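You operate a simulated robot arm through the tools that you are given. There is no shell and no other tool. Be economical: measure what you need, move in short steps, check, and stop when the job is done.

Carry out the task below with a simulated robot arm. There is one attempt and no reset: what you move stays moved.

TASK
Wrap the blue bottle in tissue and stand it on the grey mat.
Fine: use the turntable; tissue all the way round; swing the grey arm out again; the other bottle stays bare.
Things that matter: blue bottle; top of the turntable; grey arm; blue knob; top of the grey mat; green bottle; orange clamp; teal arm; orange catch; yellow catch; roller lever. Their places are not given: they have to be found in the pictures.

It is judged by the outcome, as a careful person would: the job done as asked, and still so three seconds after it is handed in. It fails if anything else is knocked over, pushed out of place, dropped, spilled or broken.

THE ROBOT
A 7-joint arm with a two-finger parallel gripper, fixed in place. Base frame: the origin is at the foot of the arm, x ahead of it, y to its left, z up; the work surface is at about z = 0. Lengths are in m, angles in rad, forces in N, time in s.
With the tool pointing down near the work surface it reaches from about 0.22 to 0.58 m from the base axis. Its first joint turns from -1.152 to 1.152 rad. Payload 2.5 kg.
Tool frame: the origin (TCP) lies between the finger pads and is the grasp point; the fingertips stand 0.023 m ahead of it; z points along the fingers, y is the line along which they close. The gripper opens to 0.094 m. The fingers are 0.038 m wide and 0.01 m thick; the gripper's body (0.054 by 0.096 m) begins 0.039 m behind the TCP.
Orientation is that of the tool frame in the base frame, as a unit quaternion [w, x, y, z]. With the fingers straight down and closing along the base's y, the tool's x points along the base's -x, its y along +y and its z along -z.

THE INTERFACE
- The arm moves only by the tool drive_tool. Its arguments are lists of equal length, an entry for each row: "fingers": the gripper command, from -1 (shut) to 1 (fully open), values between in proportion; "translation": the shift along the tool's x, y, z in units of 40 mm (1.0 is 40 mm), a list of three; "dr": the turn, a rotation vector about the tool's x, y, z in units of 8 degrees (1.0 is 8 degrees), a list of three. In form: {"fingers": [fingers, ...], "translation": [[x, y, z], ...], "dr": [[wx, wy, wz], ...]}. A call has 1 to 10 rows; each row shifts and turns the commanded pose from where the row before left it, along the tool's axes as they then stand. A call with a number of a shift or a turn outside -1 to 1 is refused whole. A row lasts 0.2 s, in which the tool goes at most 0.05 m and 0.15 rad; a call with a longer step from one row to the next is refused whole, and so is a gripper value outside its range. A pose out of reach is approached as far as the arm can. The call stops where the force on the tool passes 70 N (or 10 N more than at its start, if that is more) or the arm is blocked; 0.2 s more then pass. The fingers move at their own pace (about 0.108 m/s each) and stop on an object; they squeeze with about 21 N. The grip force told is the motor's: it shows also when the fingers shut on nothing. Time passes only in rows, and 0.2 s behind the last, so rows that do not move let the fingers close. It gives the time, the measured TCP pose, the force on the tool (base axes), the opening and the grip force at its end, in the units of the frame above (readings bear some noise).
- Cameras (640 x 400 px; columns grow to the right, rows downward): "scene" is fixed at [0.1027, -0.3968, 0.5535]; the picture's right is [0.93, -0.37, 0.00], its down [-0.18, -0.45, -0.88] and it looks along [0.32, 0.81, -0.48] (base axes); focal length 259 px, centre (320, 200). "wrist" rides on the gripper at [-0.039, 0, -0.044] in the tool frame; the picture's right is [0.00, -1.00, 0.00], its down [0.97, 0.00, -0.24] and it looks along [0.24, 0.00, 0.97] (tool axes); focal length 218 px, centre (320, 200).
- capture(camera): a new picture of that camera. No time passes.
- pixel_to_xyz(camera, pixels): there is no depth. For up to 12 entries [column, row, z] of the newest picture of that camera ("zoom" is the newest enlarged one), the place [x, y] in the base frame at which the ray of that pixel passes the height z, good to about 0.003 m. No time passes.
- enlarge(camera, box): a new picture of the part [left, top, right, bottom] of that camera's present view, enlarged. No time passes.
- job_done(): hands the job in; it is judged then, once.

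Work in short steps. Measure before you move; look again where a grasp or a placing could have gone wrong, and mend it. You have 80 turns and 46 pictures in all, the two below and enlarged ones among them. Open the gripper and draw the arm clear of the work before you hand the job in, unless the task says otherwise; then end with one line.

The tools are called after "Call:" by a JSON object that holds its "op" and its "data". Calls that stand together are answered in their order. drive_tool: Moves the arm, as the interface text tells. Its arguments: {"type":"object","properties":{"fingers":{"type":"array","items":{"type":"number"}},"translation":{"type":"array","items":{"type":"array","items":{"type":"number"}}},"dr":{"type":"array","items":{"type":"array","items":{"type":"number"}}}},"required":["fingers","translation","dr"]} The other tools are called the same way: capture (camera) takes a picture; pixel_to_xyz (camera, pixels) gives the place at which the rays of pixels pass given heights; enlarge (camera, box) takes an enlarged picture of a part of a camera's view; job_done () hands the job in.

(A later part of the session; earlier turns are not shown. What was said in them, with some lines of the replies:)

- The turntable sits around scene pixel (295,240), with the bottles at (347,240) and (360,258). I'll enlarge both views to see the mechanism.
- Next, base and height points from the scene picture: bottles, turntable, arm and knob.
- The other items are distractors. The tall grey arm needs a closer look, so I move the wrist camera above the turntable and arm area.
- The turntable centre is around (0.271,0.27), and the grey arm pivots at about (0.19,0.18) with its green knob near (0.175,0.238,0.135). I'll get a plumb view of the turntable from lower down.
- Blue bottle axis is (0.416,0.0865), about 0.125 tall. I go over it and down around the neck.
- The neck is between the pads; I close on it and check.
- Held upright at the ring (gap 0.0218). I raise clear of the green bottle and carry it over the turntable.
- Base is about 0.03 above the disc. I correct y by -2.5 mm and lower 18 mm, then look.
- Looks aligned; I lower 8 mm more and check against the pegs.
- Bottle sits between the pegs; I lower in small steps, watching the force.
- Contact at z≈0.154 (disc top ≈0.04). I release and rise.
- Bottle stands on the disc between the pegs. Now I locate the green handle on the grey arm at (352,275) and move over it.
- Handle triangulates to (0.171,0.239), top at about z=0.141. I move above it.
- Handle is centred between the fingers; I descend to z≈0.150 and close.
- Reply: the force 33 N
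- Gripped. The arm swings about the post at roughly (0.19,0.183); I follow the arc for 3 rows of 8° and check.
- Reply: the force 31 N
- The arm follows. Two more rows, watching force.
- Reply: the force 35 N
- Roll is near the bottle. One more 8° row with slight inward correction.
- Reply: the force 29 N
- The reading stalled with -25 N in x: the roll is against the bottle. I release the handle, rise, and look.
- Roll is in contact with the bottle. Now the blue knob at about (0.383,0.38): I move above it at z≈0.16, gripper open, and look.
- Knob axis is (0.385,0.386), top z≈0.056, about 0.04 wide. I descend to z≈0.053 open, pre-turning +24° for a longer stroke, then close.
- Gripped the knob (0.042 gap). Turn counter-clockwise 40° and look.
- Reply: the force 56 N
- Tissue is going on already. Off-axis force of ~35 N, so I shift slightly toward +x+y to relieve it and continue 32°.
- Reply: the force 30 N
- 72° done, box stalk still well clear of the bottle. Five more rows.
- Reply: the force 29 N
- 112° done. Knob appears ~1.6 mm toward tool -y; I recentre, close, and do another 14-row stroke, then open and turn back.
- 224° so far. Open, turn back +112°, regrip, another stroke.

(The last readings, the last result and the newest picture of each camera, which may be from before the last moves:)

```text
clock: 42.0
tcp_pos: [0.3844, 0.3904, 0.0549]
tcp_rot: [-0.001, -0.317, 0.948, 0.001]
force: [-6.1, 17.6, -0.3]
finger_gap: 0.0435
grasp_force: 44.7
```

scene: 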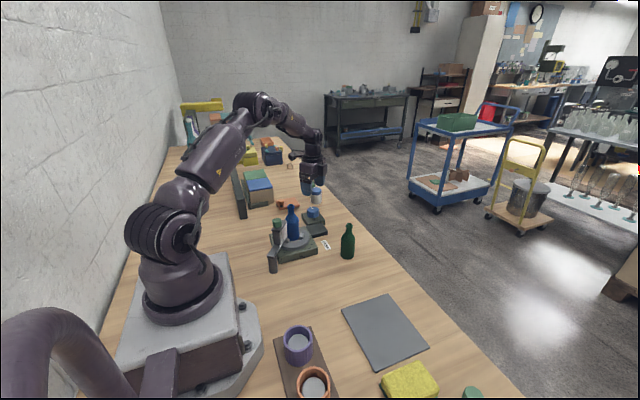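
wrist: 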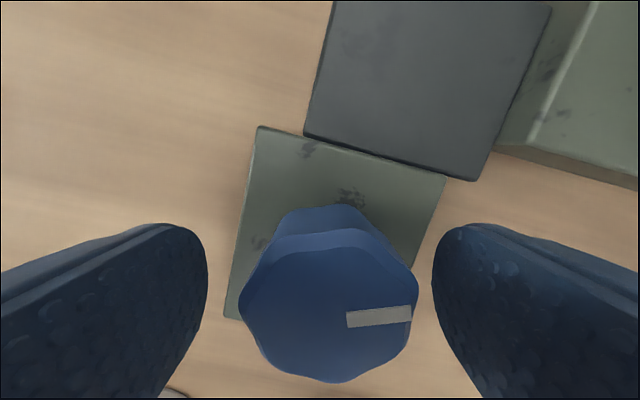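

About 336° turned. One more stroke of about 90° to go past a full turn.

Call:
{"op": "drive_tool", "data": {"fingers": [0.6, 0.6, 0.6, 0.6, 0.6, 0.6, 0.6, 0.6, 0.6, 0.6], "translation": [[0, 0, 0], [0, 0, 0], [0, 0, 0], [0, 0, 0], [0, 0, 0], [0, 0, 0], [0, 0, 0], [0, 0, 0], [0, 0, 0], [0, 0, 0]], "dr": [[0, 0, 0], [0, 0, 0], [0, 0, 1], [0, 0, 1], [0, 0, 1], [0, 0, 1], [0, 0, 1], [0, 0, 1], [0, 0, 1], [0, 0, 1]]}}

Call:
{"op": "drive_tool", "data": {"fingers": [0.6, 0.6, 0.6, -1, -1, -1, -1], "translation": [[0, 0, 0], [0, 0, 0], [0, 0, 0], [0, 0, 0], [0, 0, 0], [0, 0, 0], [0, 0, 0]], "dr": [[0, 0, 1], [0, 0, 1], [0, 0, 1], [0, 0, 0], [0, 0, 0], [0, 0, 0], [0, 0, -1]]}}

Call:
{"op": "drive_tool", "data": {"fingers": [-1, -1, -1, -1, -1, -1, -1, -1, -1], "translation": [[0, 0, 0], [0, 0, 0], [0, 0, 0], [0, 0, 0], [0, 0, 0], [0, 0, 0], [0, 0, 0], [0, 0, 0], [0, 0, 0]], "dr": [[0, 0, -1], [0, 0, -1], [0, 0, -1], [0, 0, -1], [0, 0, -1], [0, 0, -1], [0, 0, -1], [0, 0, -1], [0, 0, -1]]}}

Call:
{"op": "drive_tool", "data": {"fingers": [0.6, 0.6, 0.6, 0.6, 0.6, 0.6, 0.6, 0.6], "translation": [[0, 0, 0], [0, 0, 0], [0, 0, 0], [0, 0, -1], [0, 0, -1], [0, 0, -1], [0, 0, -1], [0, 0, -1]], "dr": [[0, 0, 0], [0, 0, 0], [0, 0, 0], [0, 0, 0], [0, 0, 0], [0, 0, 0], [0, 0, 0], [0, 0, 0]]}}

Call:
{"op": "enlarge", "data": {"camera": "scene", "box": [240, 170, 360, 290]}}

```text
clock: 44.2
tcp_pos: [0.3861, 0.3894, 0.0546]
tcp_rot: [0.0, 0.236, 0.972, 0.0]
force: [-0.1, -1.0, -0.3]
finger_gap: 0.0751
grasp_force: 0.0
```

```text
clock: 45.8
tcp_pos: [0.3862, 0.3897, 0.0541]
tcp_rot: [0.001, 0.367, 0.93, 0.0]
force: [4.1, 3.7, -5.2]
finger_gap: 0.0432
grasp_force: 45.8
```

```text
clock: 47.8
tcp_pos: [0.386, 0.3892, 0.0535]
tcp_rot: [0.0, -0.25, 0.968, 0.002]
force: [-1.6, 15.3, -1.6]
finger_gap: 0.0428
grasp_force: 45.4
```

```text
clock: 49.6
tcp_pos: [0.3879, 0.3889, 0.2552]
tcp_rot: [0.0, -0.249, 0.969, 0.0]
force: [0.2, -0.1, 0.0]
finger_gap: 0.0753
grasp_force: 0.0
```

```text
3.33 times, centred on (300, 230) of scene
```

zoom: 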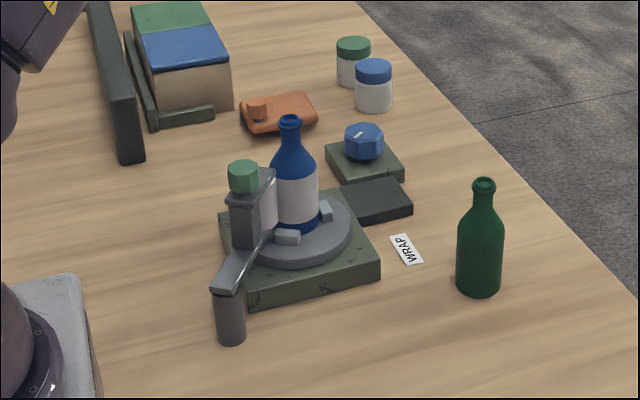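

Tissue covers the visible side. Now back to the handle: turn the tool to its former yaw (+80°) and return over (0.2195,0.228).

Call:
{"op": "drive_tool", "data": {"fingers": [-0.05, -0.05, -0.05, -0.05, -0.05, -0.05, -0.05, -0.05, -0.05, -0.05], "translation": [[0, 0, 0], [0, 0, 0], [0, 0, 0], [0, 0, 0], [0, 0, 0], [0, 0, 0], [0, 0, 0], [0, 0, 0], [0, 0, 0], [0, 0, 0]], "dr": [[0, 0, 1], [0, 0, 1], [0, 0, 1], [0, 0, 1], [0, 0, 1], [0, 0, 1], [0, 0, 1], [0, 0, 1], [0, 0, 1], [0, 0, 1]]}}

Call:
{"op": "drive_tool", "data": {"fingers": [-0.05, -0.05, -0.05, -0.05, -0.05, -0.05], "translation": [[-0.0825, -0.967, 0], [-0.0825, -0.967, 0], [-0.0825, -0.967, 0], [-0.0825, -0.967, 0], [-0.0825, -0.967, 0], [-0.0825, -0.967, 0]], "dr": [[0, 0, 0], [0, 0, 0], [0, 0, 0], [0, 0, 0], [0, 0, 0], [0, 0, 0]]}}

Call:
{"op": "capture", "data": {"camera": "wrist"}}

```text
clock: 51.8
tcp_pos: [0.3853, 0.3888, 0.2546]
tcp_rot: [0.0, 0.434, 0.901, 0.0]
force: [0.8, 0.1, 0.5]
finger_gap: 0.0446
grasp_force: 0.1
```

```text
clock: 53.2
tcp_pos: [0.2182, 0.2267, 0.2537]
tcp_rot: [0.0, 0.432, 0.902, 0.0]
force: [0.4, 0.5, -0.4]
finger_gap: 0.0447
grasp_force: 0.1
```

```text
5 pictures are left
```

wrist: 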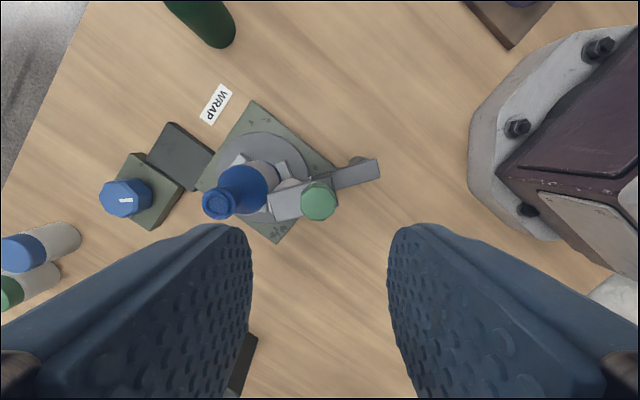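

Handle sits exactly at the tool axis. Descend and grip.

Call:
{"op": "drive_tool", "data": {"fingers": [-0.05, -0.05, -0.05, -1, -1, -1], "translation": [[0, 0, 0.85], [0, 0, 0.85], [0, 0, 0.84], [0, 0, 0], [0, 0, 0], [0, 0, 0]], "dr": [[0, 0, 0], [0, 0, 0], [0, 0, 0], [0, 0, 0], [0, 0, 0], [0, 0, 0]]}}

Call:
{"op": "drive_tool", "data": {"fingers": [-1, -1, -1], "translation": [[0.19, -0.065, 0], [0.19, -0.06, 0], [0.19, -0.05, 0]], "dr": [[0, 0, -1], [0, 0, -1], [0, 0, -1]]}}

```text
clock: 54.6
tcp_pos: [0.2178, 0.2289, 0.1539]
tcp_rot: [0.001, 0.432, 0.902, 0.003]
force: [9.2, 7.3, 5.9]
finger_gap: 0.0269
grasp_force: 44.9
```

```text
clock: 55.4
tcp_pos: [0.1962, 0.2376, 0.1538]
tcp_rot: [0.0, 0.233, 0.973, 0.0]
force: [4.9, 2.2, 28.8]
finger_gap: 0.0272
grasp_force: 45.4
```

Swinging freely along the same arc; three more rows back to the parked place.

Call:
{"op": "drive_tool", "data": {"fingers": [-1, -1, -1], "translation": [[0.19, -0.05, 0], [0.19, -0.05, 0], [0.19, -0.05, 0]], "dr": [[0, 0, -1], [0, 0, -1], [0, 0, -1]]}}

Call:
{"op": "drive_tool", "data": {"fingers": [-1, -1], "translation": [[0.06, -0.01, 0], [0, 0, 0]], "dr": [[0, 0, -0.4], [0, 0, 0]]}}

Call:
{"op": "drive_tool", "data": {"fingers": [-0.1, 0, 0, 0, 0, 0], "translation": [[0, 0, 0], [0, 0, 0], [0, 0, -0.5], [0, 0, -0.9], [0, 0, -0.9], [0, 0, -0.9]], "dr": [[0, 0, 0], [0, 0, 0], [0, 0, 0], [0, 0, 0], [0, 0, 0], [0, 0, 0]]}}

Call:
{"op": "capture", "data": {"camera": "wrist"}}

```text
clock: 56.2
tcp_pos: [0.1754, 0.239, 0.1516]
tcp_rot: [0.001, 0.028, 1.0, 0.0]
force: [16.4, -3.4, 6.0]
finger_gap: 0.0271
grasp_force: 45.2
```

```text
clock: 56.8
tcp_pos: [0.1732, 0.2397, 0.1526]
tcp_rot: [0.002, 0.001, 1.0, -0.001]
force: [28.5, -7.9, -6.4]
finger_gap: 0.0271
grasp_force: 45.2
```

```text
clock: 58.2
tcp_pos: [0.1699, 0.2414, 0.2822]
tcp_rot: [0.0, 0.001, 1.0, -0.001]
force: [0.7, -0.2, 0.0]
finger_gap: 0.0469
grasp_force: 0.1
```

```text
4 pictures are left
```

wrist: 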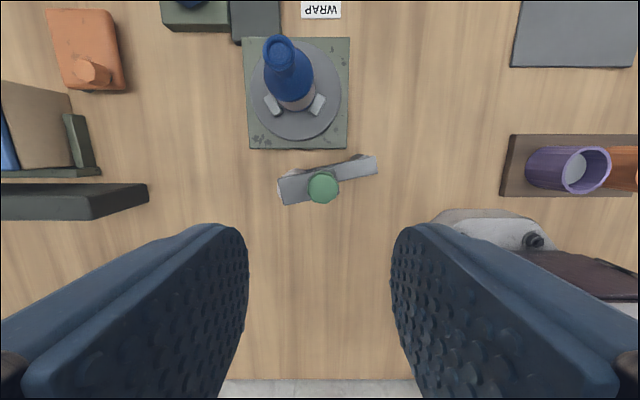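

Arm is parked where it was. Now back over the bottle at (0.269,0.269), down to the neck and grip.

Call:
{"op": "drive_tool", "data": {"fingers": [0.2, 0.2, 0.2, 0.2, 0.2, 0.2, 0.2], "translation": [[-0.82, 0.23, 0], [-0.82, 0.23, 0], [-0.83, 0.23, 0], [0, 0, 0.8], [0, 0, 0.8], [0, 0, 0.8], [0, 0, 0.75]], "dr": [[0, 0, 0], [0, 0, 0], [0, 0, 0], [0, 0, 0], [0, 0, 0], [0, 0, 0], [0, 0, 0]]}}

Call:
{"op": "drive_tool", "data": {"fingers": [-0.4, -1, -1, -1], "translation": [[0, 0, 0], [0, 0, 0], [0, 0, 0], [0, 0, 0]], "dr": [[0, 0, 0], [0, 0, 0], [0, 0, 0], [0, 0, 0]]}}

```text
clock: 59.8
tcp_pos: [0.2703, 0.268, 0.1549]
tcp_rot: [0.0, 0.0, 1.0, 0.001]
force: [0.3, 0.0, -0.2]
finger_gap: 0.0562
grasp_force: 0.1
```

```text
clock: 60.8
tcp_pos: [0.2691, 0.2675, 0.1553]
tcp_rot: [0.0, -0.001, 1.0, 0.0]
force: [0.6, -0.3, -0.9]
finger_gap: 0.0216
grasp_force: 20.8
```

Gripped (0.0216). Lift and inspect.

Call:
{"op": "drive_tool", "data": {"fingers": [-1, -1, -1, -1], "translation": [[0, 0, -0.4], [0, 0, -0.9], [0, 0, -0.9], [0, 0, -0.9]], "dr": [[0, 0, 0], [0, 0, 0], [0, 0, 0], [0, 0, 0]]}}

Call:
{"op": "enlarge", "data": {"camera": "scene", "box": [230, 130, 360, 280]}}

```text
clock: 61.8
tcp_pos: [0.2677, 0.2667, 0.2786]
tcp_rot: [0.0, 0.0, 1.0, 0.0]
force: [1.4, 1.1, -1.2]
finger_gap: 0.0218
grasp_force: 21.0
```

```text
2.67 times, centred on (295, 205) of scene
```

zoom: 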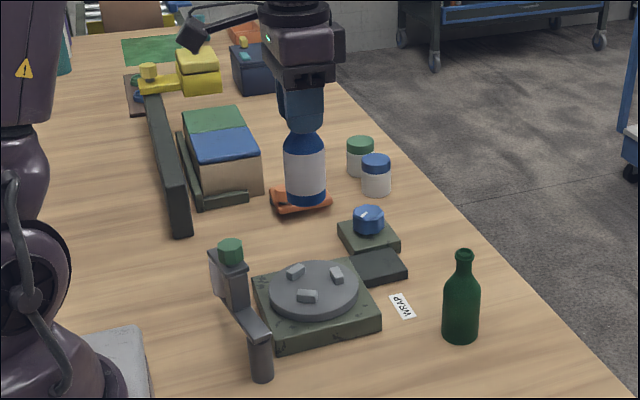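

Tissue visible, arm out, green bottle bare. Carry it high over to the mat centre at about (0.379,-0.09), then turn 80° to inspect the far side.

Call:
{"op": "drive_tool", "data": {"fingers": [-1, -1, -1, -1, -1, -1, -1, -1, -1], "translation": [[-0.308, -0.992, 0], [-0.308, -0.992, 0], [-0.308, -0.992, 0], [-0.308, -0.992, 0], [-0.308, -0.992, 0], [-0.308, -0.992, 0], [-0.308, -0.992, 0], [-0.308, -0.992, 0], [-0.308, -0.992, 0]], "dr": [[0, 0, 0], [0, 0, 0], [0, 0, 0], [0, 0, 0], [0, 0, 0], [0, 0, 0], [0, 0, 0], [0, 0, 0], [0, 0, 0]]}}

Call:
{"op": "drive_tool", "data": {"fingers": [-1, -1, -1, -1, -1, -1, -1, -1, -1, -1], "translation": [[0, 0, 0.5], [0, 0, 0.5], [0, 0, 0.5], [0, 0, 0.5], [0, 0, 0.5], [0, 0, 0], [0, 0, 0], [0, 0, 0], [0, 0, 0], [0, 0, 0]], "dr": [[0, 0, 1], [0, 0, 1], [0, 0, 1], [0, 0, 1], [0, 0, 1], [0, 0, 1], [0, 0, 1], [0, 0, 1], [0, 0, 1], [0, 0, 1]]}}

Call:
{"op": "enlarge", "data": {"camera": "scene", "box": [300, 150, 460, 390]}}

```text
clock: 63.8
tcp_pos: [0.3774, -0.09, 0.2774]
tcp_rot: [0.0, 0.0, 1.0, 0.0]
force: [0.5, 0.2, -1.4]
finger_gap: 0.0218
grasp_force: 21.0
```

```text
clock: 66.0
tcp_pos: [0.3804, -0.0909, 0.1786]
tcp_rot: [0.001, 0.644, 0.765, 0.0]
force: [-0.3, 0.3, -1.6]
finger_gap: 0.0218
grasp_force: 21.0
```

```text
1.67 times, centred on (380, 270) of scene
```

zoom: 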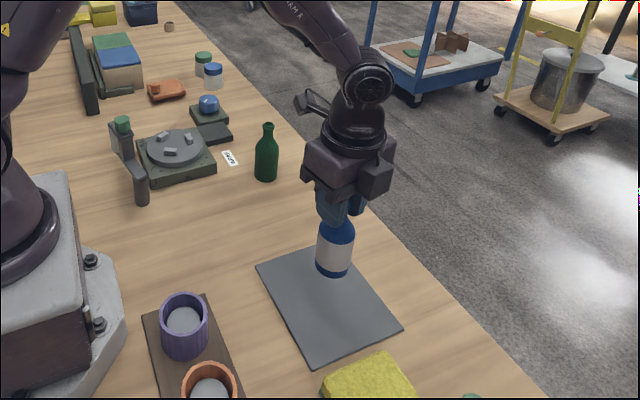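

Far side is wrapped as well. Lower toward the mat, final millimetres by force.

Call:
{"op": "drive_tool", "data": {"fingers": [-1, -1, -1], "translation": [[0, 0, 0.5], [0, 0, 0.4], [0, 0, 0.3]], "dr": [[0, 0, 0], [0, 0, 0], [0, 0, 0]]}}

Call:
{"op": "drive_tool", "data": {"fingers": [-1, -1], "translation": [[0, 0, 0.08], [0, 0, 0.08]], "dr": [[0, 0, 0], [0, 0, 0]]}}

```text
clock: 66.8
tcp_pos: [0.3812, -0.0899, 0.1295]
tcp_rot: [0.0, 0.643, 0.766, 0.0]
force: [0.3, 0.1, -1.1]
finger_gap: 0.0217
grasp_force: 21.7
```

```text
clock: 67.4
tcp_pos: [0.3807, -0.0883, 0.1229]
tcp_rot: [0.0, 0.643, 0.766, -0.001]
force: [1.0, -0.7, -1.4]
finger_gap: 0.0218
grasp_force: 20.9
```

Call:
{"op": "drive_tool", "data": {"fingers": [-1, -1], "translation": [[0, 0, 0.05], [0, 0, 0.04]], "dr": [[0, 0, 0], [0, 0, 0]]}}

```text
clock: 68.0
tcp_pos: [0.3805, -0.0896, 0.1206]
tcp_rot: [0.0, 0.643, 0.766, -0.001]
force: [0.1, -0.1, -1.5]
finger_gap: 0.022
grasp_force: 20.7
```

No contact yet; a little further.

Call:
{"op": "drive_tool", "data": {"fingers": [-1], "translation": [[0, 0, 0.05]], "dr": [[0, 0, 0]]}}

Call:
{"op": "drive_tool", "data": {"fingers": [-1], "translation": [[0, 0, 0.04]], "dr": [[0, 0, 0]]}}

```text
clock: 68.4
tcp_pos: [0.3807, -0.0895, 0.1184]
tcp_rot: [0.0, 0.643, 0.766, 0.0]
force: [0.6, -0.2, -2.6]
finger_gap: 0.0216
grasp_force: 21.2
```

```text
clock: 68.8
tcp_pos: [0.3818, -0.0891, 0.1181]
tcp_rot: [0.001, 0.643, 0.766, 0.001]
force: [0.3, 1.8, 7.6]
finger_gap: 0.0216
grasp_force: 21.1
```

Contact (7.6 N). Release gently and rise straight up, then look.

Call:
{"op": "drive_tool", "data": {"fingers": [-0.4, -0.2, -0.1, 0.1, 0.1, 0.1, 0.1, 0.1], "translation": [[0, 0, 0], [0, 0, 0], [0, 0, 0], [0, 0, -0.4], [0, 0, -0.9], [0, 0, -0.9], [0, 0, -0.9], [0, 0, -0.9]], "dr": [[0, 0, 0], [0, 0, 0], [0, 0, 0], [0, 0, 0], [0, 0, 0], [0, 0, 0], [0, 0, 0], [0, 0, 0]]}}

Call:
{"op": "enlarge", "data": {"camera": "scene", "box": [230, 170, 450, 390]}}

```text
clock: 70.6
tcp_pos: [0.3809, -0.0883, 0.2778]
tcp_rot: [0.0, 0.643, 0.766, 0.0]
force: [-0.5, 0.2, 0.1]
finger_gap: 0.0518
grasp_force: 0.1
```

```text
1.82 times, centred on (340, 280) of scene
```

zoom: 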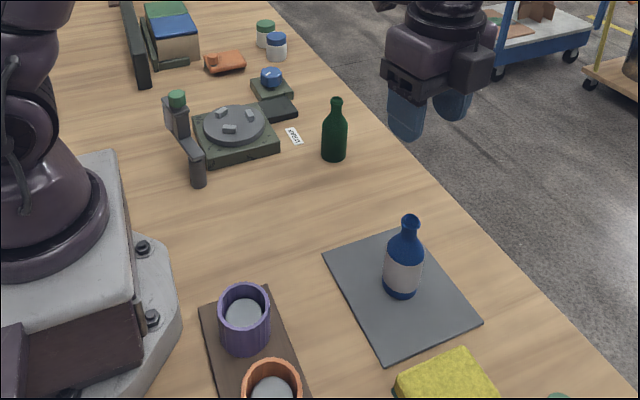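

The wrapped bottle stands on the mat, the grey arm is back out, the green bottle is bare and the gripper is open and clear. I hand the job in.

Call:
{"op": "job_done", "data": {}}

```text
The job is handed in.
```

The blue bottle has a band of tissue round its body on every side I could see in the pictures and is standing on the grey mat; the grey arm is swung back out and the green bottle is still bare.
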